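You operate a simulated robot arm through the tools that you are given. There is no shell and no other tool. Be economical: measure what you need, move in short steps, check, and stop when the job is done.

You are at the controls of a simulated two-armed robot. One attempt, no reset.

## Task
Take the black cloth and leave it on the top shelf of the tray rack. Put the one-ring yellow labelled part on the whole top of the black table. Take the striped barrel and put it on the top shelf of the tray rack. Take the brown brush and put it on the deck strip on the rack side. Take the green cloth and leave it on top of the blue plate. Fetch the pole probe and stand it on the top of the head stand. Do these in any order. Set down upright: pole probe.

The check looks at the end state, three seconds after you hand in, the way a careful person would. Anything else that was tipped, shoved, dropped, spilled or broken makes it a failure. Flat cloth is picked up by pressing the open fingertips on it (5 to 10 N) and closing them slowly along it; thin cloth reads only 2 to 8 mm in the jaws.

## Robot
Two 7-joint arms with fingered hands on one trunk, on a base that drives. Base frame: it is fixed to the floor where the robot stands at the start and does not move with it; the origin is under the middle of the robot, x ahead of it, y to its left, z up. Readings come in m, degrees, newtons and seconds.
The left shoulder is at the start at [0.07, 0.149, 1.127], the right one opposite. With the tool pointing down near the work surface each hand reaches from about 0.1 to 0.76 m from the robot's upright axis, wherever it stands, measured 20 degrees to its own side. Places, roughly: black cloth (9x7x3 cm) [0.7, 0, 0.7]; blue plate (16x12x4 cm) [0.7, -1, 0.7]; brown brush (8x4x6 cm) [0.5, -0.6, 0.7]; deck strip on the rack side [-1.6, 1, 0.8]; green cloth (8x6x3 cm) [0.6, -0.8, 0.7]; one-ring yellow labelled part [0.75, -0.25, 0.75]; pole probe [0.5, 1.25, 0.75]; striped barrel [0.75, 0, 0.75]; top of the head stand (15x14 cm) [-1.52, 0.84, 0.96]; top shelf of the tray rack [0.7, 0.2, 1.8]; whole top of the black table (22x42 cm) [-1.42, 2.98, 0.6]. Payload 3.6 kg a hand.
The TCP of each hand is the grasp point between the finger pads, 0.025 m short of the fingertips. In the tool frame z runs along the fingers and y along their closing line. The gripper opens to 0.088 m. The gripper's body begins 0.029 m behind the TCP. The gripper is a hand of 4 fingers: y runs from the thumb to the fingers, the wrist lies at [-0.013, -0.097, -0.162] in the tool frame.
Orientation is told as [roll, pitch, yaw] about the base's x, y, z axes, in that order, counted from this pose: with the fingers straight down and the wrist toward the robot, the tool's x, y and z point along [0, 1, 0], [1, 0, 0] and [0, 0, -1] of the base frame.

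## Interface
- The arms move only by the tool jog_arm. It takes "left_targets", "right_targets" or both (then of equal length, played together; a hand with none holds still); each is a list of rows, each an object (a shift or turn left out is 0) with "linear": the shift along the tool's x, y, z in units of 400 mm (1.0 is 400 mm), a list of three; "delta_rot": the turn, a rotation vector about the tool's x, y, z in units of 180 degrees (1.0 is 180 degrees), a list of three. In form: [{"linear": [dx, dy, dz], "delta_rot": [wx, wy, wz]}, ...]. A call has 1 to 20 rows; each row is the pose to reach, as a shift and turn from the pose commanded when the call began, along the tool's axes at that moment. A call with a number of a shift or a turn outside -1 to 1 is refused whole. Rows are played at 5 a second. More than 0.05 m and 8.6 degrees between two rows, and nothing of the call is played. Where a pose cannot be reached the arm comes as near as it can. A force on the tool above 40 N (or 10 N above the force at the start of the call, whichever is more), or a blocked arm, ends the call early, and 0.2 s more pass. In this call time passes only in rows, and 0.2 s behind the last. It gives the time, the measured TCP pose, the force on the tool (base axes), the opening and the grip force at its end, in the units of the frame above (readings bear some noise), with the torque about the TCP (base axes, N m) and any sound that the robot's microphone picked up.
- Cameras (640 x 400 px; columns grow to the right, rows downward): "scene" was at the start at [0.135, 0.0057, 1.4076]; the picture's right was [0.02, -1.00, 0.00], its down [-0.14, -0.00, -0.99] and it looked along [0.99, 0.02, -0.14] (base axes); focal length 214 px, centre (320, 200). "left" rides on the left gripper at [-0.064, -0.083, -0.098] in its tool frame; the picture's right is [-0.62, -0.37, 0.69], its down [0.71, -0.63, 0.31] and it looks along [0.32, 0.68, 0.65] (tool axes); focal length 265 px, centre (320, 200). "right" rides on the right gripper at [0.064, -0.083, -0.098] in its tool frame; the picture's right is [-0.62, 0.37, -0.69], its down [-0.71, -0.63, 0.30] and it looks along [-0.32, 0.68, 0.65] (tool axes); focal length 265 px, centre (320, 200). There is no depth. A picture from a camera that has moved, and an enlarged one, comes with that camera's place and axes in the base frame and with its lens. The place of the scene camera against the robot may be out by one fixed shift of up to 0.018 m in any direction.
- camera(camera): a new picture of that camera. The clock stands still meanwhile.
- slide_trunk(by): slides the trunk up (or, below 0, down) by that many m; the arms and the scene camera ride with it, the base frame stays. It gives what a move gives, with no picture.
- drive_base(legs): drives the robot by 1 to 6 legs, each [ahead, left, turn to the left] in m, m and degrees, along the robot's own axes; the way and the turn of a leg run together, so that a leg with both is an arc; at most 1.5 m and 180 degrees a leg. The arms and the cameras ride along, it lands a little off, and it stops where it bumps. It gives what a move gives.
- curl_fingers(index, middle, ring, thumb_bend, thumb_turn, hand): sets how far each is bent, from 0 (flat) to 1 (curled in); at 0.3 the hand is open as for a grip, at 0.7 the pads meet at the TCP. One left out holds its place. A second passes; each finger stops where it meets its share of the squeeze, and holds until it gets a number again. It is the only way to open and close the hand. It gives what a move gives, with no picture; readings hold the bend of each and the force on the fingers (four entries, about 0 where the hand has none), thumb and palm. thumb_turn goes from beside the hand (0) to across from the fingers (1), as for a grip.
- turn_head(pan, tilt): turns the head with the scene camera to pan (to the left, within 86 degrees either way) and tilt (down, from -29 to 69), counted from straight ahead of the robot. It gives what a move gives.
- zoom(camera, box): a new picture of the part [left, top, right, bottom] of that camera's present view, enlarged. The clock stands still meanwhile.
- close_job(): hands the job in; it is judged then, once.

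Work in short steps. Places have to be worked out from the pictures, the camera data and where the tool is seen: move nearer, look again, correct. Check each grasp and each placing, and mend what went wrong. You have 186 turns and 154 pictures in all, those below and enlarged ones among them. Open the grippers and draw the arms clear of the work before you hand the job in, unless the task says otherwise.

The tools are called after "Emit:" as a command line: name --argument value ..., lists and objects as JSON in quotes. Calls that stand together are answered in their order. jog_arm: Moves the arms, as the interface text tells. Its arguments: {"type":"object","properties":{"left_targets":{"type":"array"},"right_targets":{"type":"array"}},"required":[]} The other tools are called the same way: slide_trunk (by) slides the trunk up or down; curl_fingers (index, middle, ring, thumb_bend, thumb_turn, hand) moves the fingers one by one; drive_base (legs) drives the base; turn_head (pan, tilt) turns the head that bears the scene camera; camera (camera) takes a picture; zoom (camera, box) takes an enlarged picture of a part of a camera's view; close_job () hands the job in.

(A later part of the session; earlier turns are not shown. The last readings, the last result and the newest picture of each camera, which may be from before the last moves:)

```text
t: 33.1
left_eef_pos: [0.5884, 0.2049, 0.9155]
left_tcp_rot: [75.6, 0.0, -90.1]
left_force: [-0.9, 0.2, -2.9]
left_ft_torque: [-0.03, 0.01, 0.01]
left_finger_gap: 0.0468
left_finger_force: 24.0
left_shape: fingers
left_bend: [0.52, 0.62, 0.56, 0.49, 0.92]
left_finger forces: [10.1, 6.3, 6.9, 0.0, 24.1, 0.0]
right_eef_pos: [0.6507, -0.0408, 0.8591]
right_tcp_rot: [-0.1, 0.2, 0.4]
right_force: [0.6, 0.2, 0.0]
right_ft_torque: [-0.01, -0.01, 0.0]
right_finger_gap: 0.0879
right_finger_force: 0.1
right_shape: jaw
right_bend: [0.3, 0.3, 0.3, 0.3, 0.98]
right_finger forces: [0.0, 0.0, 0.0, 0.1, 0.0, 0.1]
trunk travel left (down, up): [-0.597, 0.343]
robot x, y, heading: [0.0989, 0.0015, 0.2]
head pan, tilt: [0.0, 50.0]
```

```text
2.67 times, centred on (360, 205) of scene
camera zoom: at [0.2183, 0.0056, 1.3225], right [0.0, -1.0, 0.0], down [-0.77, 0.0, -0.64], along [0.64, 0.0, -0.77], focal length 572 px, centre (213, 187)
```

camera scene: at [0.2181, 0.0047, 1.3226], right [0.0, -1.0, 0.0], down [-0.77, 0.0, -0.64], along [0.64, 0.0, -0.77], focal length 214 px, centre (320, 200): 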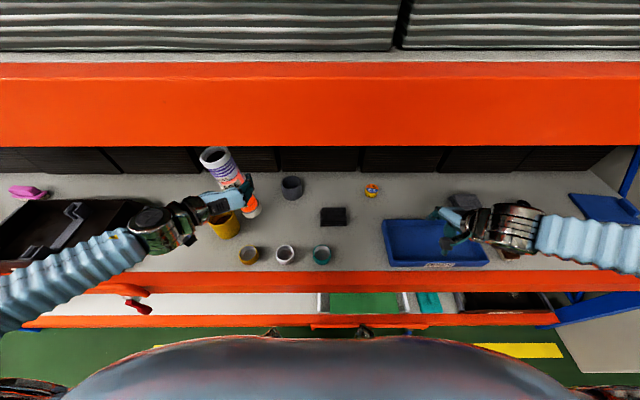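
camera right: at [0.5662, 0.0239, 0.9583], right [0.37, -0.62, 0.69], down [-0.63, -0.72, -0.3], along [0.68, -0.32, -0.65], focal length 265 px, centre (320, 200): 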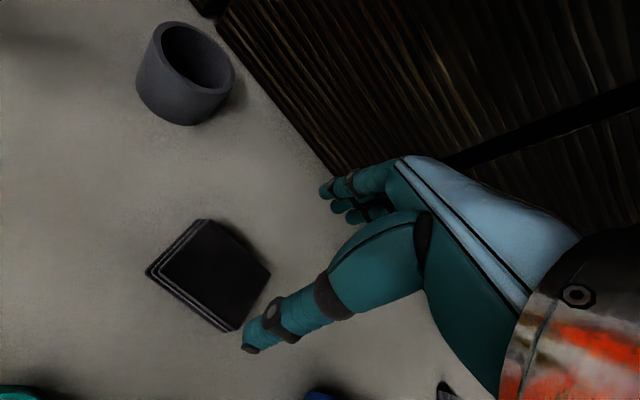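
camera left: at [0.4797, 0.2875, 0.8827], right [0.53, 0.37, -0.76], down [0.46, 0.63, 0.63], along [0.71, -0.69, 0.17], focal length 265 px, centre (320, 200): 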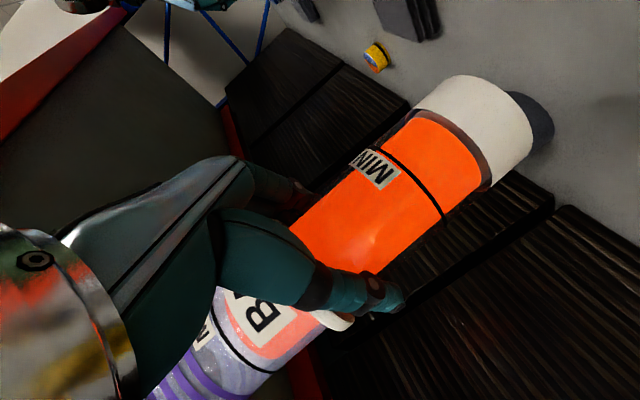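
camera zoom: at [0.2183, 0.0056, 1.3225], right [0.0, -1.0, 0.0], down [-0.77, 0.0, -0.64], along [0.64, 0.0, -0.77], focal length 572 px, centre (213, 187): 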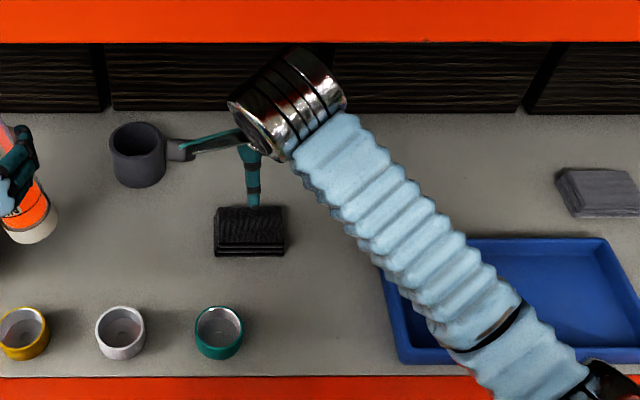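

Cloth centre is ≈(0.65,-0.04), spanning ~6–7 cm in x, and the TCP is right over it. I set the right fingers to a half-open pinch narrower than the cloth and descend near it.

Emit:
curl_fingers --hand "right" --index 0.47 --middle 0.47 --ring 0.47 --thumb_bend 0.47

Emit:
jog_arm --right_targets '[{"linear": [0, 0, 0.08]}, {"linear": [0, 0, 0.16]}, {"linear": [0, 0, 0.22]}]'

Emit:
camera --camera "right"

Emit:
zoom --camera "scene" --box '[240, 130, 480, 280]'

```text
t: 34.1
left_eef_pos: [0.5858, 0.2038, 0.9153]
left_tcp_rot: [75.5, 0.0, -90.1]
left_force: [-0.2, 0.0, -3.6]
left_ft_torque: [-0.05, -0.01, 0.0]
left_finger_gap: 0.0466
left_finger_force: 23.8
left_shape: fingers
left_bend: [0.52, 0.62, 0.56, 0.49, 0.92]
left_finger forces: [10.2, 6.4, 6.8, 0.0, 24.1, 0.1]
right_eef_pos: [0.6497, -0.0425, 0.8593]
right_tcp_rot: [0.0, 0.1, 0.3]
right_force: [0.0, -0.2, -0.7]
right_ft_torque: [-0.02, 0.0, 0.01]
right_finger_gap: 0.0485
right_finger_force: 0.1
right_shape: fingers
right_bend: [0.47, 0.47, 0.47, 0.47, 0.98]
right_finger forces: [0.1, 0.0, 0.0, 0.1, 0.1, 0.0]
trunk travel left (down, up): [-0.597, 0.343]
robot x, y, heading: [0.097, -0.0027, 0.2]
head pan, tilt: [0.0, 50.0]
```

```text
t: 34.9
left_eef_pos: [0.5859, 0.2036, 0.9159]
left_tcp_rot: [75.6, 0.0, -90.1]
left_force: [-0.1, -0.6, -4.1]
left_ft_torque: [0.0, -0.01, 0.01]
left_finger_gap: 0.0466
left_finger_force: 23.3
left_shape: fingers
left_bend: [0.52, 0.62, 0.56, 0.49, 0.92]
left_finger forces: [10.2, 6.5, 6.7, 0.0, 24.2, 0.1]
right_eef_pos: [0.6473, -0.0399, 0.771]
right_tcp_rot: [0.0, 0.1, 0.3]
right_force: [-0.3, 0.0, 0.5]
right_ft_torque: [0.0, -0.01, -0.02]
right_finger_gap: 0.049
right_finger_force: 0.1
right_shape: fingers
right_bend: [0.47, 0.47, 0.47, 0.47, 0.98]
right_finger forces: [0.0, 0.0, 0.0, 0.0, 0.0, 0.0]
trunk travel left (down, up): [-0.597, 0.343]
robot x, y, heading: [0.0989, 0.0045, -0.1]
head pan, tilt: [0.0, 50.0]
```

```text
124 pictures are left
camera right: at [0.5625, 0.0237, 0.8696], right [0.37, -0.62, 0.69], down [-0.63, -0.72, -0.3], along [0.68, -0.32, -0.66], focal length 265 px, centre (320, 200)
```

right: 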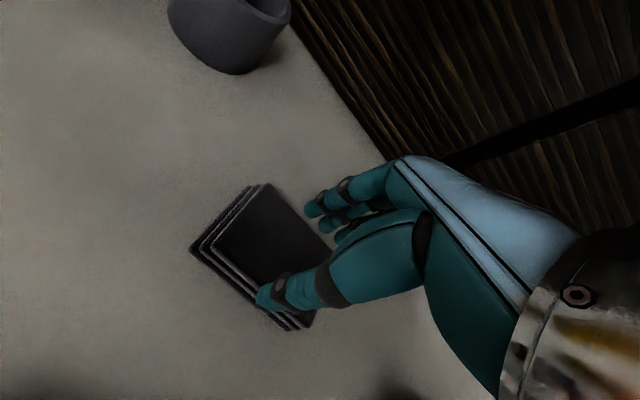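

```text
2.67 times, centred on (360, 205) of scene
camera zoom: at [0.2176, 0.0042, 1.3226], right [0.0, -1.0, 0.0], down [-0.77, 0.0, -0.64], along [0.64, 0.0, -0.77], focal length 572 px, centre (213, 187)
```

zoom: 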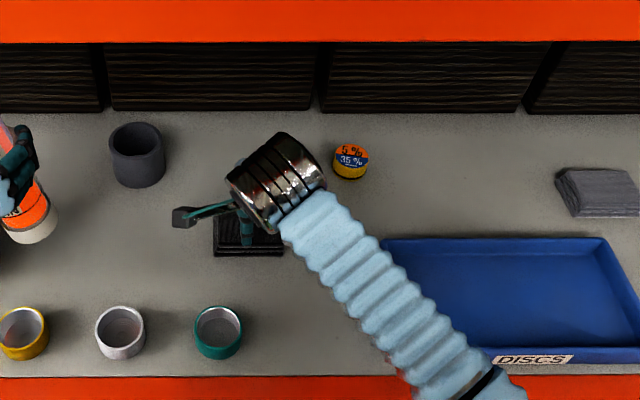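

Fingers are over the cloth without contact. I descend in small steps toward a light press.

Emit:
jog_arm --right_targets '[{"linear": [0, 0, 0.012]}, {"linear": [0, 0, 0.025]}]'

Emit:
jog_arm --right_targets '[{"linear": [0, 0, 0.006]}, {"linear": [0, 0, 0.012]}]'

```text
t: 35.5
left_eef_pos: [0.5867, 0.2049, 0.9158]
left_tcp_rot: [75.6, 0.0, -90.1]
left_force: [0.2, 0.0, -5.5]
left_ft_torque: [0.0, 0.07, 0.0]
left_finger_gap: 0.0466
left_finger_force: 23.6
left_shape: fingers
left_bend: [0.52, 0.62, 0.56, 0.49, 0.92]
left_finger forces: [10.1, 6.4, 6.8, 0.1, 24.1, 0.0]
right_eef_pos: [0.6457, -0.0416, 0.7602]
right_tcp_rot: [0.0, 0.0, 0.3]
right_force: [-0.4, -0.2, 0.0]
right_ft_torque: [0.01, 0.02, -0.03]
right_finger_gap: 0.049
right_finger_force: 0.1
right_shape: fingers
right_bend: [0.47, 0.47, 0.47, 0.47, 0.98]
right_finger forces: [0.1, 0.1, 0.0, 0.0, 0.1, 0.1]
trunk travel left (down, up): [-0.597, 0.343]
robot x, y, heading: [0.0976, 0.0018, 0.1]
head pan, tilt: [0.0, 50.0]
```

```text
t: 36.1
left_eef_pos: [0.5865, 0.204, 0.9154]
left_tcp_rot: [75.6, 0.0, -90.1]
left_force: [0.1, -0.1, -4.1]
left_ft_torque: [-0.03, 0.02, -0.02]
left_finger_gap: 0.0466
left_finger_force: 23.7
left_shape: fingers
left_bend: [0.52, 0.62, 0.56, 0.49, 0.92]
left_finger forces: [10.1, 6.5, 6.8, 0.1, 24.0, 0.0]
right_eef_pos: [0.647, -0.0411, 0.7581]
right_tcp_rot: [0.0, 0.1, 0.2]
right_force: [0.3, -0.2, 1.8]
right_ft_torque: [0.03, -0.03, -0.01]
right_finger_gap: 0.0487
right_finger_force: 0.3
right_shape: fingers
right_bend: [0.47, 0.47, 0.47, 0.47, 0.98]
right_finger forces: [0.1, 0.7, 0.1, 0.1, 0.0, 0.0]
trunk travel left (down, up): [-0.597, 0.343]
robot x, y, heading: [0.0983, 0.003, -0.1]
head pan, tilt: [0.0, 50.0]
```

Contact begins at TCP z≈0.757. I press a few mm more.

Emit:
jog_arm --right_targets '[{"linear": [0, 0, 0.008]}, {"linear": [0, 0, 0.014]}]'

```text
t: 36.7
left_eef_pos: [0.5853, 0.2043, 0.9177]
left_tcp_rot: [75.7, 0.0, -90.1]
left_force: [-0.3, -0.5, -4.5]
left_ft_torque: [-0.04, 0.0, 0.01]
left_finger_gap: 0.047
left_finger_force: 23.8
left_shape: fingers
left_bend: [0.52, 0.62, 0.56, 0.49, 0.92]
left_finger forces: [10.1, 6.5, 6.8, 0.0, 24.1, 0.0]
right_eef_pos: [0.6457, -0.0416, 0.7557]
right_tcp_rot: [0.2, -0.3, 0.5]
right_force: [1.2, -1.3, 15.3]
right_ft_torque: [-0.19, -0.54, -0.09]
right_finger_gap: 0.0487
right_finger_force: 8.0
right_shape: fingers
right_bend: [0.47, 0.44, 0.47, 0.47, 0.98]
right_finger forces: [0.0, 16.5, 0.0, 0.0, 0.0, 0.0]
trunk travel left (down, up): [-0.597, 0.343]
robot x, y, heading: [0.0984, 0.0024, -0.0]
head pan, tilt: [0.0, 50.0]
```

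Only the middle finger bears at 15 N. I back off about 1.5 mm and close slowly.

Emit:
jog_arm --right_targets '[{"linear": [0, 0, -0.004]}]'

Emit:
curl_fingers --hand "right" --index 0.55 --middle 0.55 --ring 0.55 --thumb_bend 0.55

```text
t: 37.1
left_eef_pos: [0.5858, 0.2033, 0.9166]
left_tcp_rot: [75.7, -0.1, -90.1]
left_force: [0.3, -0.1, -4.5]
left_ft_torque: [-0.03, 0.0, 0.0]
left_finger_gap: 0.0466
left_finger_force: 23.6
left_shape: fingers
left_bend: [0.52, 0.62, 0.56, 0.49, 0.92]
left_finger forces: [10.1, 6.5, 6.8, 0.0, 24.1, 0.0]
right_eef_pos: [0.6457, -0.0407, 0.7554]
right_tcp_rot: [0.1, 0.0, 0.3]
right_force: [1.6, -1.4, 15.9]
right_ft_torque: [-0.19, -0.58, -0.04]
right_finger_gap: 0.0487
right_finger_force: 8.2
right_shape: fingers
right_bend: [0.47, 0.44, 0.47, 0.47, 0.98]
right_finger forces: [0.1, 16.0, 0.0, 0.0, 0.0, 0.1]
trunk travel left (down, up): [-0.597, 0.343]
robot x, y, heading: [0.1029, -0.0039, -0.1]
head pan, tilt: [0.0, 50.0]
```

```text
t: 38.1
left_eef_pos: [0.5846, 0.2033, 0.9168]
left_tcp_rot: [75.6, 0.0, -90.1]
left_force: [0.1, 0.8, -4.3]
left_ft_torque: [0.01, 0.01, 0.02]
left_finger_gap: 0.0466
left_finger_force: 23.9
left_shape: fingers
left_bend: [0.52, 0.62, 0.56, 0.49, 0.92]
left_finger forces: [10.1, 6.4, 6.7, 0.1, 24.1, 0.1]
right_eef_pos: [0.6452, -0.0419, 0.7564]
right_tcp_rot: [0.0, -0.2, 0.3]
right_force: [5.2, -2.1, 20.2]
right_ft_torque: [-0.22, -0.83, -0.03]
right_finger_gap: 0.0315
right_finger_force: 10.4
right_shape: fingers
right_bend: [0.55, 0.46, 0.55, 0.55, 0.98]
right_finger forces: [0.0, 19.8, 0.1, 0.0, 0.0, 0.0]
trunk travel left (down, up): [-0.597, 0.343]
robot x, y, heading: [0.1001, -0.0007, 0.2]
head pan, tilt: [0.0, 50.0]
```

The middle finger just jams on top; the stack behaves like a firm fold. I lift, open wider and grip it across its 7 cm sides instead.

Emit:
jog_arm --right_targets '[{"linear": [0, 0, -0.05]}, {"linear": [0, 0, -0.1]}]'

Emit:
curl_fingers --hand "right" --index 0.25 --middle 0.25 --ring 0.25 --thumb_bend 0.25

Emit:
camera --camera "right"

```text
t: 38.7
left_eef_pos: [0.5856, 0.2041, 0.9165]
left_tcp_rot: [75.8, 0.0, -90.2]
left_force: [-0.3, -0.1, -4.1]
left_ft_torque: [0.01, 0.04, -0.02]
left_finger_gap: 0.0469
left_finger_force: 23.4
left_shape: fingers
left_bend: [0.52, 0.62, 0.56, 0.49, 0.92]
left_finger forces: [10.1, 6.4, 6.8, 0.0, 24.1, 0.1]
right_eef_pos: [0.6451, -0.0422, 0.7925]
right_tcp_rot: [-0.1, 0.3, 0.4]
right_force: [0.8, -0.1, -0.3]
right_ft_torque: [0.04, 0.02, 0.02]
right_finger_gap: 0.0309
right_finger_force: 0.1
right_shape: fingers
right_bend: [0.55, 0.55, 0.55, 0.55, 0.98]
right_finger forces: [0.0, 0.0, 0.0, 0.0, 0.0, 0.0]
trunk travel left (down, up): [-0.597, 0.343]
robot x, y, heading: [0.102, -0.0004, 0.3]
head pan, tilt: [0.0, 50.0]
```

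```text
t: 39.7
left_eef_pos: [0.587, 0.2039, 0.9166]
left_tcp_rot: [75.6, 0.0, -90.2]
left_force: [-1.2, -0.4, -4.1]
left_ft_torque: [-0.06, 0.0, 0.02]
left_finger_gap: 0.0467
left_finger_force: 23.9
left_shape: fingers
left_bend: [0.52, 0.62, 0.56, 0.49, 0.92]
left_finger forces: [10.1, 6.4, 6.9, 0.0, 24.2, 0.1]
right_eef_pos: [0.6469, -0.0429, 0.7949]
right_tcp_rot: [0.1, 0.1, 0.2]
right_force: [0.3, 1.0, -0.8]
right_ft_torque: [0.01, 0.0, -0.03]
right_finger_gap: 0.0939
right_finger_force: 0.1
right_shape: fingers
right_bend: [0.25, 0.25, 0.25, 0.25, 0.98]
right_finger forces: [0.0, 0.1, 0.0, 0.1, 0.0, 0.0]
trunk travel left (down, up): [-0.597, 0.343]
robot x, y, heading: [0.0967, -0.0017, 0.2]
head pan, tilt: [0.0, 50.0]
```

```text
122 pictures are left
camera right: at [0.5626, 0.023, 0.8939], right [0.37, -0.62, 0.69], down [-0.63, -0.72, -0.3], along [0.68, -0.32, -0.66], focal length 265 px, centre (320, 200)
```

right: 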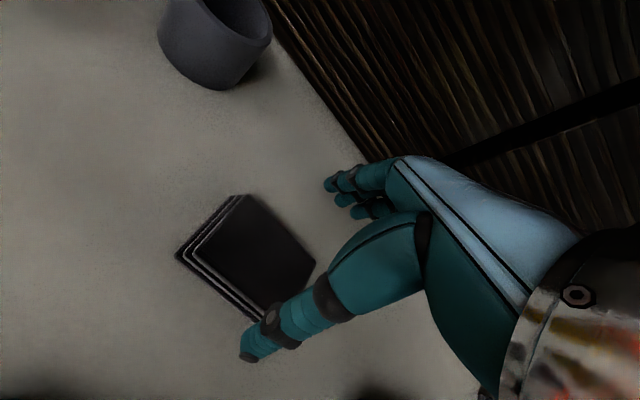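

Cloth spans x≈0.615–0.67, centred near 0.645. I descend with the 0.094 opening straddling it.

Emit:
jog_arm --right_targets '[{"linear": [0, -0.004, 0.05]}, {"linear": [0, -0.004, 0.1]}, {"linear": [0, -0.004, 0.14]}]'

Emit:
camera --camera "right"

```text
t: 40.5
left_eef_pos: [0.5869, 0.2033, 0.916]
left_tcp_rot: [75.6, 0.0, -90.0]
left_force: [-0.1, 0.2, -3.6]
left_ft_torque: [-0.05, 0.03, -0.04]
left_finger_gap: 0.0469
left_finger_force: 24.0
left_shape: fingers
left_bend: [0.52, 0.62, 0.56, 0.49, 0.92]
left_finger forces: [10.1, 6.6, 6.9, 0.0, 24.1, 0.0]
right_eef_pos: [0.6458, -0.0431, 0.7369]
right_tcp_rot: [0.0, 0.1, 0.3]
right_force: [0.2, -0.8, -1.2]
right_ft_torque: [0.02, -0.02, 0.03]
right_finger_gap: 0.094
right_finger_force: 0.0
right_shape: fingers
right_bend: [0.25, 0.25, 0.25, 0.25, 0.98]
right_finger forces: [0.0, 0.0, 0.1, 0.1, 0.1, 0.0]
trunk travel left (down, up): [-0.597, 0.343]
robot x, y, heading: [0.0969, -0.0033, 0.3]
head pan, tilt: [0.0, 50.0]
```

```text
121 pictures are left
camera right: at [0.5605, 0.0213, 0.8372], right [0.37, -0.62, 0.69], down [-0.63, -0.72, -0.3], along [0.68, -0.32, -0.66], focal length 265 px, centre (320, 200)
```

right: 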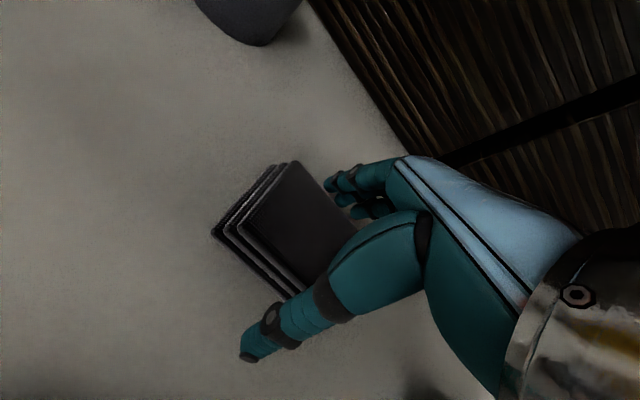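

The hand straddles the stack. A bit lower, then close.

Emit:
jog_arm --right_targets '[{"linear": [0, 0, 0.008]}, {"linear": [0, 0, 0.015]}]'

Emit:
curl_fingers --hand "right" --index 0.6 --middle 0.6 --ring 0.6 --thumb_bend 0.6

Emit:
camera --camera "right"

```text
t: 41.1
left_eef_pos: [0.5858, 0.2032, 0.9155]
left_tcp_rot: [75.6, -0.1, -90.1]
left_force: [0.4, -0.3, -4.1]
left_ft_torque: [0.0, 0.02, 0.01]
left_finger_gap: 0.0467
left_finger_force: 23.8
left_shape: fingers
left_bend: [0.52, 0.62, 0.56, 0.49, 0.92]
left_finger forces: [10.0, 6.5, 6.8, 0.0, 24.1, 0.0]
right_eef_pos: [0.6447, -0.043, 0.7325]
right_tcp_rot: [0.0, 0.1, 0.4]
right_force: [0.8, 0.3, 0.5]
right_ft_torque: [0.0, -0.03, -0.02]
right_finger_gap: 0.0942
right_finger_force: 0.0
right_shape: fingers
right_bend: [0.25, 0.25, 0.25, 0.25, 0.98]
right_finger forces: [0.0, 0.0, 0.0, 0.1, 0.0, 0.0]
trunk travel left (down, up): [-0.597, 0.343]
robot x, y, heading: [0.1005, -0.0036, -0.2]
head pan, tilt: [0.0, 50.0]
```

```text
t: 42.1
left_eef_pos: [0.5872, 0.203, 0.9165]
left_tcp_rot: [75.6, 0.1, -90.2]
left_force: [-0.7, -0.1, -4.3]
left_ft_torque: [-0.05, 0.05, -0.03]
left_finger_gap: 0.0464
left_finger_force: 24.0
left_shape: fingers
left_bend: [0.52, 0.62, 0.56, 0.49, 0.92]
left_finger forces: [10.2, 6.5, 6.8, 0.0, 24.1, 0.0]
right_eef_pos: [0.6443, -0.042, 0.7327]
right_tcp_rot: [0.1, 0.0, 0.3]
right_force: [2.9, 0.6, 3.7]
right_ft_torque: [-0.04, -0.23, 0.0]
right_finger_gap: 0.0607
right_finger_force: 20.7
right_shape: fingers
right_bend: [0.47, 0.51, 0.51, 0.4, 0.94]
right_finger forces: [8.9, 7.1, 6.3, 0.1, 18.9, 0.0]
trunk travel left (down, up): [-0.597, 0.343]
robot x, y, heading: [0.0983, -0.0005, 0.1]
head pan, tilt: [0.0, 50.0]
```

```text
120 pictures are left
camera right: at [0.56, 0.0217, 0.8321], right [0.37, -0.62, 0.69], down [-0.63, -0.72, -0.3], along [0.69, -0.32, -0.65], focal length 265 px, centre (320, 200)
```

right: 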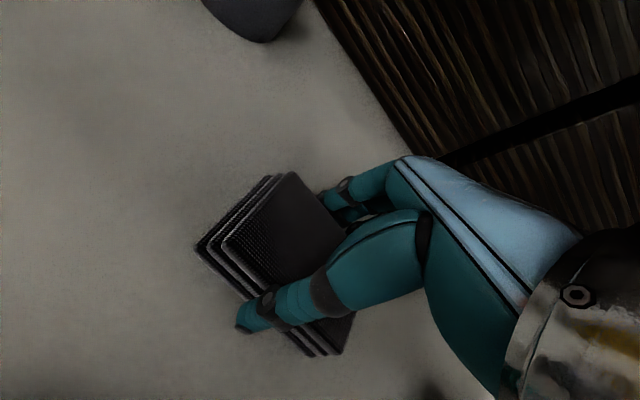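

Gripped with ~20 N at 6 cm width. I lift 8 cm and check.

Emit:
jog_arm --right_targets '[{"linear": [0, 0, -0.05]}, {"linear": [0, 0, -0.1]}, {"linear": [0, 0, -0.15]}, {"linear": [0, 0, -0.2]}]'

Emit:
camera --camera "right"

```text
t: 43.1
left_eef_pos: [0.5866, 0.2053, 0.9151]
left_tcp_rot: [75.5, 0.0, -90.2]
left_force: [-0.2, 0.4, -4.4]
left_ft_torque: [-0.04, 0.03, 0.01]
left_finger_gap: 0.0465
left_finger_force: 23.6
left_shape: fingers
left_bend: [0.52, 0.62, 0.56, 0.49, 0.92]
left_finger forces: [10.1, 6.5, 6.8, 0.0, 24.0, 0.0]
right_eef_pos: [0.6438, -0.0392, 0.8107]
right_tcp_rot: [0.0, 0.1, 0.4]
right_force: [-0.4, -0.7, -0.2]
right_ft_torque: [-0.01, 0.0, -0.01]
right_finger_gap: 0.0608
right_finger_force: 19.9
right_shape: fingers
right_bend: [0.48, 0.52, 0.51, 0.4, 0.94]
right_finger forces: [8.3, 6.6, 5.8, 0.1, 19.5, 0.0]
trunk travel left (down, up): [-0.597, 0.343]
robot x, y, heading: [0.0941, 0.0042, 0.2]
head pan, tilt: [0.0, 50.0]
```

```text
119 pictures are left
camera right: at [0.5581, 0.0251, 0.9114], right [0.37, -0.62, 0.69], down [-0.63, -0.72, -0.3], along [0.68, -0.32, -0.66], focal length 265 px, centre (320, 200)
```

right: 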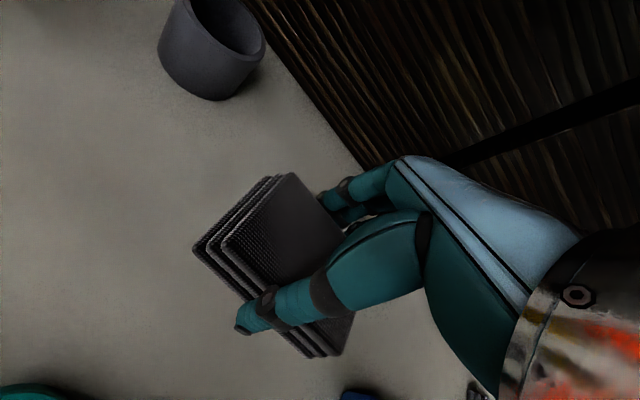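

The cloth is held. I back the robot out 0.38 m with both items, then raise the trunk fully.

Emit:
drive_base --legs '[[-0.38, 0, 0]]'

Emit:
slide_trunk --by 0.34

Emit:
turn_head --pan 0 --tilt -5

Emit:
camera --camera "scene"

Emit:
camera --camera "left"

```text
t: 48.5
left_eef_pos: [0.2119, 0.2032, 0.9158]
left_tcp_rot: [75.6, 0.0, -90.2]
left_force: [-0.4, 0.5, -2.9]
left_ft_torque: [-0.05, -0.01, 0.0]
left_finger_gap: 0.0465
left_finger_force: 23.5
left_shape: fingers
left_bend: [0.52, 0.62, 0.56, 0.49, 0.92]
left_finger forces: [10.3, 6.6, 6.4, 0.1, 24.0, 0.1]
right_eef_pos: [0.2667, -0.04, 0.8115]
right_tcp_rot: [0.0, 0.1, 0.2]
right_force: [-0.5, -0.5, -0.6]
right_ft_torque: [-0.04, -0.01, 0.02]
right_finger_gap: 0.0606
right_finger_force: 19.8
right_shape: fingers
right_bend: [0.48, 0.52, 0.52, 0.4, 0.94]
right_finger forces: [8.2, 6.4, 5.7, 0.1, 19.9, 0.1]
trunk travel left (down, up): [-0.597, 0.343]
robot x, y, heading: [-0.2776, -0.0038, -0.2]
head pan, tilt: [0.0, 50.0]
```

```text
t: 51.8
left_eef_pos: [0.2114, 0.2022, 1.2543]
left_tcp_rot: [75.7, 0.1, -90.3]
left_force: [-0.8, 0.0, -4.6]
left_ft_torque: [-0.05, -0.02, -0.01]
left_finger_gap: 0.0469
left_finger_force: 23.8
left_shape: fingers
left_bend: [0.52, 0.62, 0.56, 0.49, 0.92]
left_finger forces: [10.4, 6.7, 6.4, 0.0, 23.9, 0.1]
right_eef_pos: [0.2677, -0.0411, 1.1525]
right_tcp_rot: [0.1, 0.1, 0.3]
right_force: [0.7, -0.5, -0.2]
right_ft_torque: [-0.02, 0.02, 0.01]
right_finger_gap: 0.0605
right_finger_force: 19.8
right_shape: fingers
right_bend: [0.48, 0.52, 0.52, 0.4, 0.94]
right_finger forces: [8.1, 6.4, 5.6, 0.0, 19.8, 0.0]
trunk travel left (down, up): [-0.937, 0.003]
robot x, y, heading: [-0.28, -0.0007, -0.2]
head pan, tilt: [0.0, 50.0]
```

```text
t: 53.0
left_eef_pos: [0.2104, 0.2031, 1.2557]
left_tcp_rot: [75.6, 0.1, -90.2]
left_force: [0.2, 0.1, -5.3]
left_ft_torque: [-0.04, 0.01, -0.01]
left_finger_gap: 0.0466
left_finger_force: 23.4
left_shape: fingers
left_bend: [0.52, 0.62, 0.56, 0.49, 0.92]
left_finger forces: [10.4, 6.7, 6.4, 0.1, 23.8, 0.0]
right_eef_pos: [0.2666, -0.0411, 1.1507]
right_tcp_rot: [0.1, 0.1, 0.2]
right_force: [-0.2, 0.1, 0.5]
right_ft_torque: [-0.03, 0.03, 0.0]
right_finger_gap: 0.0605
right_finger_force: 20.1
right_shape: fingers
right_bend: [0.48, 0.52, 0.52, 0.4, 0.94]
right_finger forces: [8.1, 6.3, 5.7, 0.0, 19.8, 0.0]
trunk travel left (down, up): [-0.937, 0.003]
robot x, y, heading: [-0.2785, 0.0023, -0.2]
head pan, tilt: [0.0, -5.0]
```

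```text
118 pictures are left
camera scene: at [-0.1488, 0.0039, 1.7481], right [0.0, -1.0, 0.0], down [0.09, 0.0, -1.0], along [1.0, 0.0, 0.09], focal length 214 px, centre (320, 200)
```

scene: 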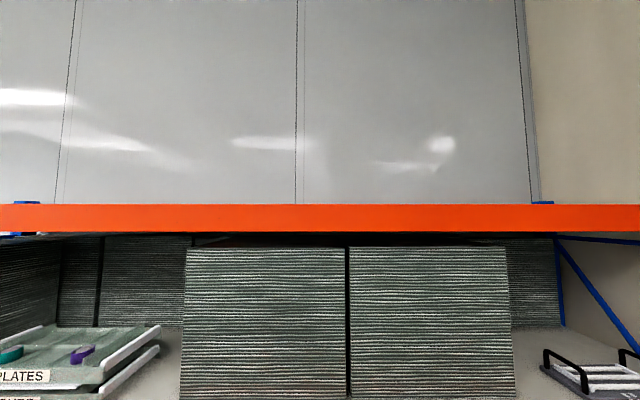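

```text
117 pictures are left
camera left: at [0.0998, 0.2867, 1.2168], right [0.52, 0.37, -0.77], down [0.48, 0.63, 0.62], along [0.71, -0.69, 0.15], focal length 265 px, centre (320, 200)
```

left: 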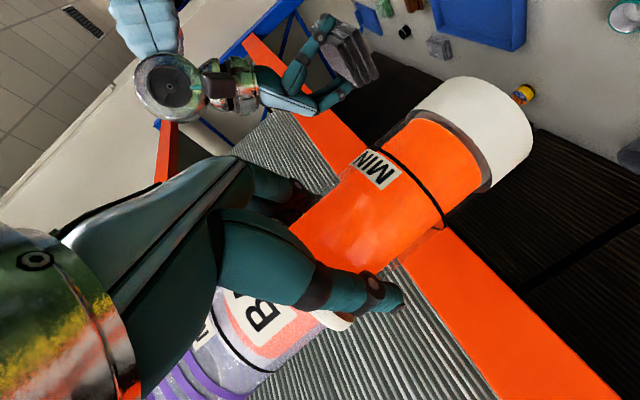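

Beam top is at z≈1.79 and the shelf shows empty. I raise both hands in two stages, keeping clear in front of the rack, right hand tilting 30° forward in the second stage.

Emit:
jog_arm --left_targets '[{"linear": [0.106, 0, -0.028]}, {"linear": [0.211, 0, -0.057]}, {"linear": [0.317, 0, -0.085]}, {"linear": [0.422, 0, -0.113]}, {"linear": [0.528, 0, -0.142]}, {"linear": [0.634, 0, -0.17]}, {"linear": [0.739, 0, -0.198]}, {"linear": [0.845, 0, -0.227]}]' --right_targets '[{"linear": [0, -0.02, -0.11]}, {"linear": [0, -0.04, -0.22]}, {"linear": [0, -0.06, -0.33]}, {"linear": [0, -0.08, -0.44]}, {"linear": [0, -0.1, -0.55]}, {"linear": [0, -0.12, -0.66]}, {"linear": [0, -0.13, -0.77]}, {"linear": [0, -0.14, -0.88]}]'

```text
t: 54.3
left_eef_pos: [0.2116, 0.2016, 1.4761]
left_tcp_rot: [75.2, 0.3, -90.3]
left_force: [0.0, -0.1, -4.5]
left_ft_torque: [-0.02, -0.01, 0.02]
left_finger_gap: 0.0464
left_finger_force: 23.4
left_shape: fingers
left_bend: [0.52, 0.62, 0.56, 0.49, 0.92]
left_finger forces: [9.9, 7.3, 6.7, 0.1, 24.3, 0.0]
right_eef_pos: [0.2535, -0.1277, 1.3407]
right_tcp_rot: [-12.0, -0.4, -8.2]
right_force: [-0.8, -0.3, -0.6]
right_ft_torque: [0.02, -0.02, 0.01]
right_finger_gap: 0.0602
right_finger_force: 19.9
right_shape: fingers
right_bend: [0.48, 0.52, 0.52, 0.4, 0.94]
right_finger forces: [8.1, 6.4, 5.5, 0.0, 19.4, 0.0]
right hand out of reach, approached as far as the arm can: row 5, 6
trunk travel left (down, up): [-0.937, 0.003]
robot x, y, heading: [-0.2781, 0.0021, -0.1]
head pan, tilt: [0.0, -5.0]
stopped in row 6 (right hand): the arm was blocked; the commanded pose is now the measured one
```

Right arm got blocked near the midline; I continue the left alone first, keeping the right still.

Emit:
jog_arm --left_targets '[{"linear": [0.1, 0, -0.027]}, {"linear": [0.2, 0, -0.054]}, {"linear": [0.3, 0, -0.08]}, {"linear": [0.4, 0, -0.107]}, {"linear": [0.5, 0, -0.134]}, {"linear": [0.6, 0, -0.161]}, {"linear": [0.7, 0, -0.188]}, {"linear": [0.8, 0, -0.214]}, {"linear": [0.9, 0, -0.241]}, {"linear": [0.98, 0, -0.262]}]'

Emit:
turn_head --pan 0 --tilt 20

Emit:
camera --camera "scene"

```text
t: 56.5
left_eef_pos: [0.2096, 0.1963, 1.8825]
left_tcp_rot: [75.4, 0.4, -90.4]
left_force: [0.5, -0.3, -3.5]
left_ft_torque: [-0.05, 0.05, -0.01]
left_finger_gap: 0.0463
left_finger_force: 23.6
left_shape: fingers
left_bend: [0.52, 0.62, 0.56, 0.49, 0.92]
left_finger forces: [9.3, 7.0, 6.4, 0.0, 23.5, 0.0]
right_eef_pos: [0.2524, -0.1285, 1.3401]
right_tcp_rot: [-12.0, -0.5, -8.2]
right_force: [-0.8, -0.4, -0.3]
right_ft_torque: [-0.04, 0.01, -0.02]
right_finger_gap: 0.0603
right_finger_force: 19.2
right_shape: fingers
right_bend: [0.48, 0.52, 0.52, 0.4, 0.94]
right_finger forces: [8.0, 6.3, 5.5, 0.1, 19.5, 0.0]
trunk travel left (down, up): [-0.937, 0.003]
robot x, y, heading: [-0.2767, 0.0004, -0.0]
head pan, tilt: [0.0, -5.0]
```

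```text
t: 57.4
left_eef_pos: [0.2109, 0.1999, 1.8821]
left_tcp_rot: [75.5, 0.2, -90.4]
left_force: [-0.1, -0.2, -4.0]
left_ft_torque: [-0.02, 0.03, 0.02]
left_finger_gap: 0.0464
left_finger_force: 23.7
left_shape: fingers
left_bend: [0.52, 0.62, 0.56, 0.49, 0.92]
left_finger forces: [9.3, 7.1, 6.4, 0.1, 23.4, 0.1]
right_eef_pos: [0.252, -0.1241, 1.3411]
right_tcp_rot: [-12.1, -0.5, -8.2]
right_force: [0.0, -0.3, -0.9]
right_ft_torque: [0.01, 0.03, -0.02]
right_finger_gap: 0.0604
right_finger_force: 19.4
right_shape: fingers
right_bend: [0.48, 0.52, 0.52, 0.4, 0.94]
right_finger forces: [7.9, 6.1, 5.5, 0.1, 19.4, 0.0]
trunk travel left (down, up): [-0.937, 0.003]
robot x, y, heading: [-0.2811, -0.0002, -0.3]
head pan, tilt: [0.0, 20.0]
```

```text
116 pictures are left
camera scene: at [-0.143, 0.0036, 1.7082], right [0.0, -1.0, 0.0], down [-0.34, 0.0, -0.94], along [0.94, 0.0, -0.34], focal length 214 px, centre (320, 200)
```

scene: 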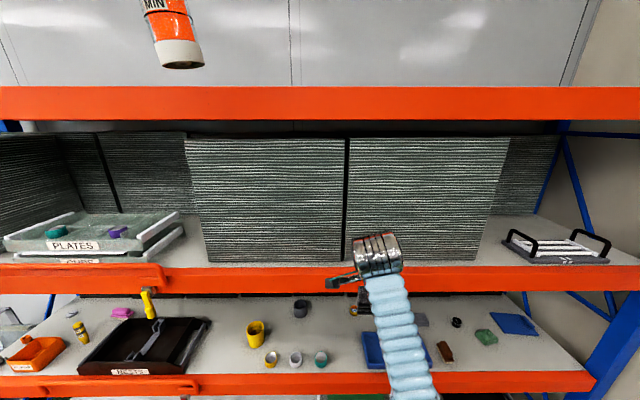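

Barrel bottom sits 0.099 below the TCP. I now free the right arm: tilt it 45° forward while moving outward and up.

Emit:
jog_arm --right_targets '[{"linear": [-0.05, 0, -0.05], "delta_rot": [-0.042, 0.0134, -0.0026]}, {"linear": [-0.1, 0, -0.1], "delta_rot": [-0.084, 0.0268, -0.0052]}, {"linear": [-0.15, 0, -0.15], "delta_rot": [-0.1265, 0.0402, -0.0078]}, {"linear": [-0.2, 0, -0.2], "delta_rot": [-0.1687, 0.0537, -0.0105]}, {"linear": [-0.25, 0, -0.25], "delta_rot": [-0.211, 0.067, -0.013]}, {"linear": [-0.3, 0, -0.3], "delta_rot": [-0.253, 0.0805, -0.0157]}]'

```text
t: 58.8
left_eef_pos: [0.2088, 0.1987, 1.8826]
left_tcp_rot: [75.5, 0.1, -90.3]
left_force: [-0.3, -0.3, -4.2]
left_ft_torque: [0.0, 0.01, 0.01]
left_finger_gap: 0.0462
left_finger_force: 22.9
left_shape: fingers
left_bend: [0.52, 0.62, 0.56, 0.49, 0.92]
left_finger forces: [9.4, 7.3, 6.3, 0.0, 23.5, 0.0]
right_eef_pos: [0.2339, -0.2177, 1.4846]
right_tcp_rot: [-0.2, -45.6, -0.1]
right_force: [-0.5, 0.7, -0.7]
right_ft_torque: [-0.02, 0.01, 0.02]
right_finger_gap: 0.0601
right_finger_force: 19.3
right_shape: fingers
right_bend: [0.48, 0.52, 0.52, 0.4, 0.94]
right_finger forces: [7.8, 6.0, 5.4, 0.0, 19.6, 0.0]
trunk travel left (down, up): [-0.937, 0.003]
robot x, y, heading: [-0.2826, -0.0016, -0.1]
head pan, tilt: [0.0, 20.0]
```

Both free. I lift the right hand 0.42 m straight up and the left another 5 cm.

Emit:
jog_arm --left_targets '[{"linear": [0.012, 0, -0.003]}, {"linear": [0.024, 0, -0.006]}, {"linear": [0.036, 0, -0.01]}, {"linear": [0.048, 0, -0.013]}, {"linear": [0.06, 0, -0.016]}, {"linear": [0.072, 0, -0.019]}, {"linear": [0.084, 0, -0.022]}, {"linear": [0.097, 0, -0.026]}, {"linear": [0.109, 0, -0.029]}, {"linear": [0.121, 0, -0.032]}]' --right_targets '[{"linear": [0, 0.074, -0.074]}, {"linear": [0, 0.148, -0.148]}, {"linear": [0, 0.222, -0.222]}, {"linear": [0, 0.296, -0.296]}, {"linear": [0, 0.37, -0.37]}, {"linear": [0, 0.445, -0.445]}, {"linear": [0, 0.52, -0.52]}, {"linear": [0, 0.594, -0.594]}, {"linear": [0, 0.668, -0.668]}, {"linear": [0, 0.742, -0.742]}]'

Emit:
camera --camera "right"

Emit:
camera --camera "left"

```text
t: 61.0
left_eef_pos: [0.1899, 0.2107, 1.9044]
left_tcp_rot: [75.7, 0.2, -90.4]
left_force: [-0.6, 0.0, -4.3]
left_ft_torque: [-0.05, 0.0, -0.01]
left_finger_gap: 0.0462
left_finger_force: 22.7
left_shape: fingers
left_bend: [0.52, 0.62, 0.56, 0.49, 0.92]
left_finger forces: [9.4, 7.2, 6.3, 0.1, 23.5, 0.0]
left hand out of reach, approached as far as the arm can: row 4, 5, 6, 7, 8, 9, 10
right_eef_pos: [0.2338, -0.212, 1.9024]
right_tcp_rot: [-0.3, -45.5, 0.0]
right_force: [-0.2, -0.6, -1.2]
right_ft_torque: [0.0, -0.01, -0.02]
right_finger_gap: 0.0599
right_finger_force: 18.5
right_shape: fingers
right_bend: [0.48, 0.52, 0.52, 0.4, 0.94]
right_finger forces: [7.7, 5.9, 5.2, 0.0, 18.8, 0.1]
trunk travel left (down, up): [-0.937, 0.003]
robot x, y, heading: [-0.2794, 0.0036, -0.1]
head pan, tilt: [0.0, 20.0]
```

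```text
115 pictures are left
camera right: at [0.1042, -0.1477, 1.9133], right [-0.24, -0.62, 0.75], down [-0.23, -0.72, -0.66], along [0.94, -0.33, 0.03], focal length 265 px, centre (320, 200)
```

right: 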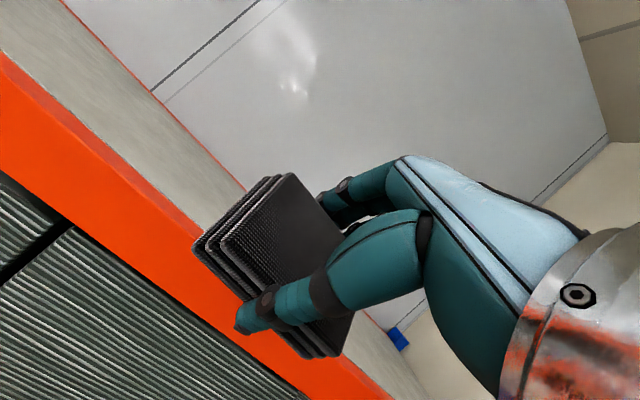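

```text
114 pictures are left
camera left: at [0.0784, 0.2949, 1.8654], right [0.52, 0.37, -0.77], down [0.48, 0.62, 0.62], along [0.71, -0.69, 0.15], focal length 265 px, centre (320, 200)
```

left: 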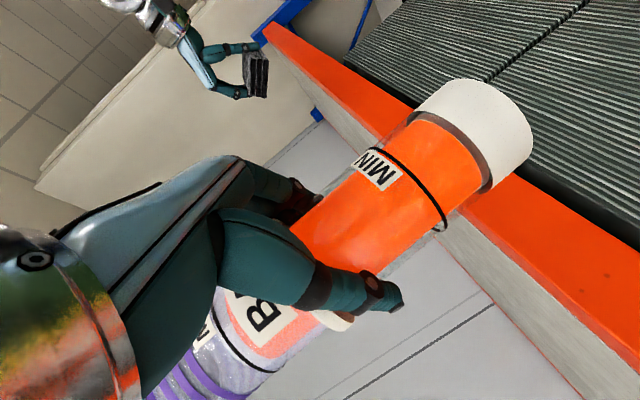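

The shelf top (≈1.78–1.79) is empty; barrel bottom is at ≈1.805 and the cloth well above. I drive forward 0.39 m.

Emit:
drive_base --legs '[[0.39, 0, 0]]'

Emit:
camera --camera "right"

Emit:
camera --camera "left"

```text
t: 66.5
left_eef_pos: [0.5453, 0.2103, 1.9091]
left_tcp_rot: [76.2, 0.2, -90.2]
left_force: [-0.1, -0.5, -4.1]
left_ft_torque: [-0.06, 0.01, 0.04]
left_finger_gap: 0.0463
left_finger_force: 22.7
left_shape: fingers
left_bend: [0.52, 0.62, 0.56, 0.49, 0.92]
left_finger forces: [9.6, 7.1, 6.0, 0.0, 23.3, 0.0]
right_eef_pos: [0.5824, -0.2146, 1.9129]
right_tcp_rot: [-0.1, -47.0, -0.1]
right_force: [0.7, 0.4, -1.4]
right_ft_torque: [-0.01, 0.0, 0.01]
right_finger_gap: 0.0598
right_finger_force: 19.3
right_shape: fingers
right_bend: [0.49, 0.52, 0.52, 0.4, 0.94]
right_finger forces: [7.6, 6.0, 5.3, 0.0, 19.5, 0.1]
trunk travel left (down, up): [-0.937, 0.003]
robot x, y, heading: [0.0984, -0.0047, -0.0]
head pan, tilt: [0.0, 20.0]
stopped in leg 1: the robot was blocked; the commanded pose is now the measured one
```

```text
113 pictures are left
camera right: at [0.4539, -0.1488, 1.9206], right [-0.26, -0.62, 0.74], down [-0.21, -0.71, -0.67], along [0.94, -0.33, 0.05], focal length 265 px, centre (320, 200)
```

right: 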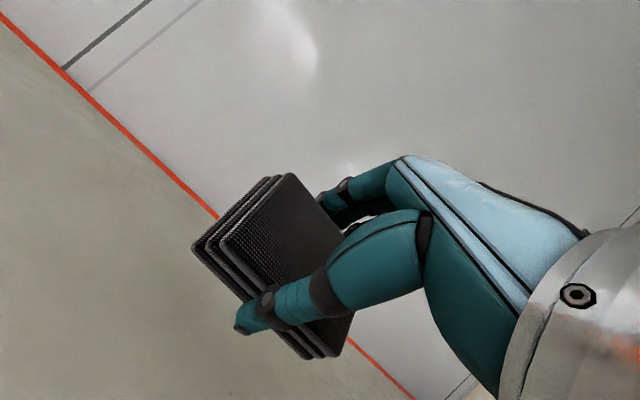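

```text
112 pictures are left
camera left: at [0.4335, 0.2943, 1.8695], right [0.53, 0.37, -0.77], down [0.47, 0.63, 0.62], along [0.71, -0.69, 0.15], focal length 265 px, centre (320, 200)
```

left: 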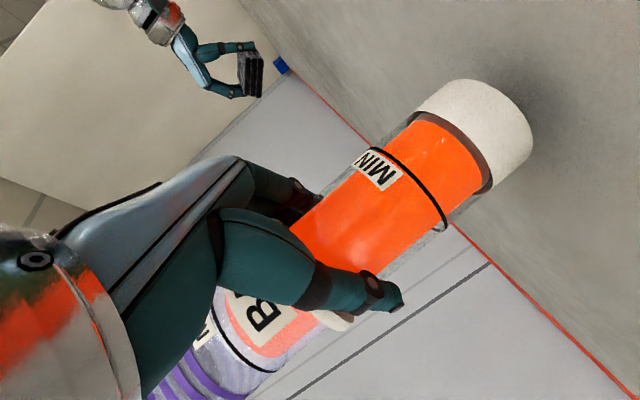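

Forearms seem to have brushed the front beam and stopped. I back off 1.5 cm and then lower the barrel until it touches.

Emit:
drive_base --legs '[[-0.015, 0, 0]]'

Emit:
jog_arm --left_targets '[{"linear": [-0.012, 0, 0.003]}, {"linear": [-0.024, 0, 0.006]}, {"linear": [-0.036, 0, 0.01]}]'

```text
t: 67.3
left_eef_pos: [0.5445, 0.2119, 1.906]
left_tcp_rot: [75.9, 0.2, -90.3]
left_force: [0.1, 0.0, -3.9]
left_ft_torque: [0.01, 0.0, -0.01]
left_finger_gap: 0.0462
left_finger_force: 22.9
left_shape: fingers
left_bend: [0.52, 0.62, 0.56, 0.49, 0.92]
left_finger forces: [9.7, 7.2, 6.0, 0.0, 23.4, 0.1]
right_eef_pos: [0.5865, -0.2126, 1.9063]
right_tcp_rot: [-0.3, -46.0, 0.1]
right_force: [0.2, -0.1, 0.0]
right_ft_torque: [-0.02, 0.0, 0.01]
right_finger_gap: 0.0601
right_finger_force: 19.1
right_shape: fingers
right_bend: [0.49, 0.52, 0.52, 0.4, 0.94]
right_finger forces: [7.6, 5.9, 5.2, 0.0, 19.6, 0.0]
trunk travel left (down, up): [-0.937, 0.003]
robot x, y, heading: [0.0848, 0.0015, 0.0]
head pan, tilt: [0.0, 20.0]
```

```text
t: 68.2
left_eef_pos: [0.5449, 0.2131, 1.8911]
left_tcp_rot: [75.8, 0.1, -90.3]
left_force: [0.3, -0.3, -3.8]
left_ft_torque: [-0.03, -0.01, -0.04]
left_finger_gap: 0.0465
left_finger_force: 22.8
left_shape: fingers
left_bend: [0.52, 0.62, 0.56, 0.49, 0.92]
left_finger forces: [9.6, 7.1, 6.1, 0.0, 23.2, 0.1]
right_eef_pos: [0.5863, -0.2131, 1.9073]
right_tcp_rot: [-0.2, -46.1, 0.0]
right_force: [0.4, 0.5, -0.9]
right_ft_torque: [0.02, -0.03, -0.05]
right_finger_gap: 0.0599
right_finger_force: 19.1
right_shape: fingers
right_bend: [0.49, 0.52, 0.52, 0.4, 0.94]
right_finger forces: [7.6, 5.9, 5.3, 0.0, 19.4, 0.0]
trunk travel left (down, up): [-0.937, 0.003]
robot x, y, heading: [0.0849, 0.0021, 0.2]
head pan, tilt: [0.0, 20.0]
```

Still free. I keep lowering in small steps.

Emit:
jog_arm --left_targets '[{"linear": [-0.012, 0, 0.003]}, {"linear": [-0.02, 0, 0.005]}]'

Emit:
jog_arm --left_targets '[{"linear": [-0.008, 0, 0.002]}, {"linear": [-0.014, 0, 0.004]}]'

Emit:
camera --camera "left"

```text
t: 68.8
left_eef_pos: [0.5432, 0.2108, 1.8878]
left_tcp_rot: [76.2, 0.0, -90.3]
left_force: [2.0, -4.4, 14.8]
left_ft_torque: [-0.15, -0.2, 0.0]
left_finger_gap: 0.046
left_finger_force: 24.6
left_shape: fingers
left_bend: [0.52, 0.61, 0.55, 0.49, 0.94]
left_finger forces: [11.4, 8.2, 8.2, 0.1, 21.3, 0.1]
right_eef_pos: [0.5871, -0.2136, 1.9075]
right_tcp_rot: [-0.2, -46.0, 0.1]
right_force: [0.5, -0.1, -1.2]
right_ft_torque: [0.02, 0.03, 0.0]
right_finger_gap: 0.06
right_finger_force: 19.0
right_shape: fingers
right_bend: [0.49, 0.52, 0.52, 0.4, 0.94]
right_finger forces: [7.6, 5.9, 5.2, 0.1, 19.4, 0.0]
trunk travel left (down, up): [-0.937, 0.003]
robot x, y, heading: [0.081, -0.0041, 0.1]
head pan, tilt: [0.0, 20.0]
```

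```text
t: 69.3
left_eef_pos: [0.5429, 0.2073, 1.8811]
left_tcp_rot: [76.4, 0.0, -90.3]
left_force: [5.7, -7.6, 30.8]
left_ft_torque: [-0.18, -0.29, -0.02]
left_finger_gap: 0.0464
left_finger_force: 26.5
left_shape: fingers
left_bend: [0.51, 0.6, 0.52, 0.5, 0.98]
left_finger forces: [11.8, 9.5, 10.5, 0.0, 19.8, 0.0]
right_eef_pos: [0.5879, -0.2157, 1.9068]
right_tcp_rot: [-0.1, -46.1, 0.1]
right_force: [0.2, 0.9, -0.3]
right_ft_torque: [-0.01, -0.04, -0.01]
right_finger_gap: 0.06
right_finger_force: 19.0
right_shape: fingers
right_bend: [0.49, 0.52, 0.52, 0.4, 0.94]
right_finger forces: [7.5, 5.8, 5.2, 0.0, 19.5, 0.0]
trunk travel left (down, up): [-0.937, 0.003]
robot x, y, heading: [0.0851, 0.001, 0.2]
head pan, tilt: [0.0, 20.0]
```

```text
111 pictures are left
camera left: at [0.4328, 0.2912, 1.8407], right [0.53, 0.37, -0.77], down [0.47, 0.63, 0.62], along [0.71, -0.69, 0.16], focal length 265 px, centre (320, 200)
```

left: 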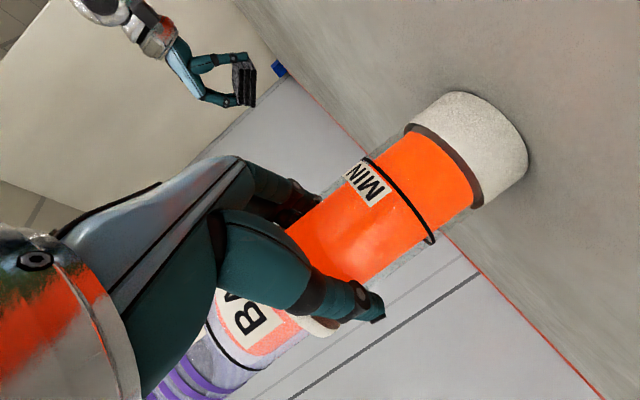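

It is on the shelf (contact near 1.888). I relieve the push and open the fingers gradually.

Emit:
jog_arm --left_targets '[{"linear": [0.008, 0, -0.002]}, {"linear": [0.014, 0, -0.004]}]'

Emit:
curl_fingers --hand "left" --index 0.42 --middle 0.42 --ring 0.42 --thumb_bend 0.4

Emit:
curl_fingers --hand "left" --index 0.15 --middle 0.15 --ring 0.15 --thumb_bend 0.2

Emit:
camera --camera "left"

```text
t: 70.0
left_eef_pos: [0.5455, 0.2087, 1.8829]
left_tcp_rot: [75.7, 0.2, -90.1]
left_force: [2.4, -4.8, 14.8]
left_ft_torque: [0.01, -0.06, -0.03]
left_finger_gap: 0.0466
left_finger_force: 24.4
left_shape: fingers
left_bend: [0.51, 0.6, 0.53, 0.5, 0.97]
left_finger forces: [10.6, 7.7, 9.1, 0.1, 20.8, 0.1]
right_eef_pos: [0.5864, -0.2173, 1.908]
right_tcp_rot: [0.1, -46.2, -0.1]
right_force: [0.3, 0.4, 0.0]
right_ft_torque: [0.02, 0.01, 0.02]
right_finger_gap: 0.0598
right_finger_force: 19.4
right_shape: fingers
right_bend: [0.49, 0.52, 0.52, 0.4, 0.94]
right_finger forces: [7.6, 5.7, 5.2, 0.0, 19.4, 0.0]
trunk travel left (down, up): [-0.937, 0.003]
robot x, y, heading: [0.0876, -0.0021, 0.1]
head pan, tilt: [0.0, 20.0]
```

```text
t: 71.0
left_eef_pos: [0.5456, 0.2071, 1.8829]
left_tcp_rot: [75.7, 0.3, -90.2]
left_force: [-0.4, 0.1, 0.0]
left_ft_torque: [-0.01, -0.04, -0.02]
left_finger_gap: 0.0611
left_finger_force: 0.1
left_shape: fingers
left_bend: [0.42, 0.42, 0.42, 0.4, 0.98]
left_finger forces: [0.1, 0.0, 0.1, 0.0, 0.0, 0.0]
right_eef_pos: [0.5859, -0.2169, 1.9053]
right_tcp_rot: [0.0, -46.0, 0.0]
right_force: [0.1, -0.5, -0.6]
right_ft_torque: [0.01, 0.01, 0.0]
right_finger_gap: 0.06
right_finger_force: 19.2
right_shape: fingers
right_bend: [0.49, 0.52, 0.52, 0.4, 0.94]
right_finger forces: [7.6, 5.8, 5.2, 0.0, 19.5, 0.0]
trunk travel left (down, up): [-0.937, 0.003]
robot x, y, heading: [0.0836, -0.004, -0.1]
head pan, tilt: [0.0, 20.0]
```

```text
t: 72.0
left_eef_pos: [0.5453, 0.2086, 1.8822]
left_tcp_rot: [75.8, 0.2, -90.2]
left_force: [-0.2, 0.6, -0.3]
left_ft_torque: [-0.01, -0.01, -0.01]
left_finger_gap: 0.109
left_finger_force: 0.1
left_shape: fingers
left_bend: [0.15, 0.15, 0.15, 0.2, 0.98]
left_finger forces: [0.1, 0.0, 0.1, 0.0, 0.0, 0.0]
right_eef_pos: [0.5872, -0.2174, 1.9058]
right_tcp_rot: [0.0, -46.2, -0.1]
right_force: [-0.1, -0.3, -1.1]
right_ft_torque: [-0.02, 0.01, 0.02]
right_finger_gap: 0.0598
right_finger_force: 19.2
right_shape: fingers
right_bend: [0.49, 0.52, 0.52, 0.4, 0.94]
right_finger forces: [7.5, 5.8, 5.2, 0.0, 19.5, 0.0]
trunk travel left (down, up): [-0.937, 0.003]
robot x, y, heading: [0.0841, -0.001, 0.3]
head pan, tilt: [0.0, 20.0]
```

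```text
110 pictures are left
camera left: at [0.4338, 0.2919, 1.844], right [0.52, 0.37, -0.77], down [0.47, 0.62, 0.62], along [0.71, -0.69, 0.15], focal length 265 px, centre (320, 200)
```

left: 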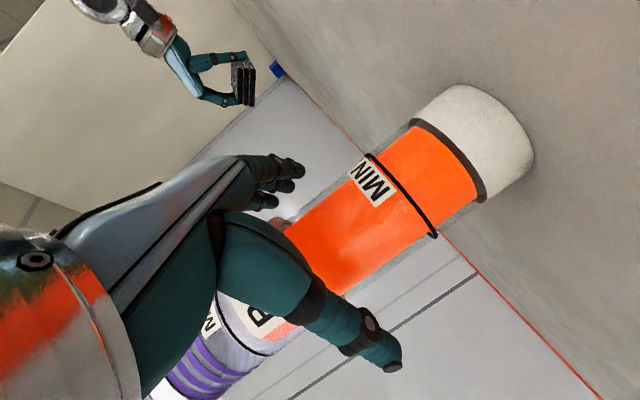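

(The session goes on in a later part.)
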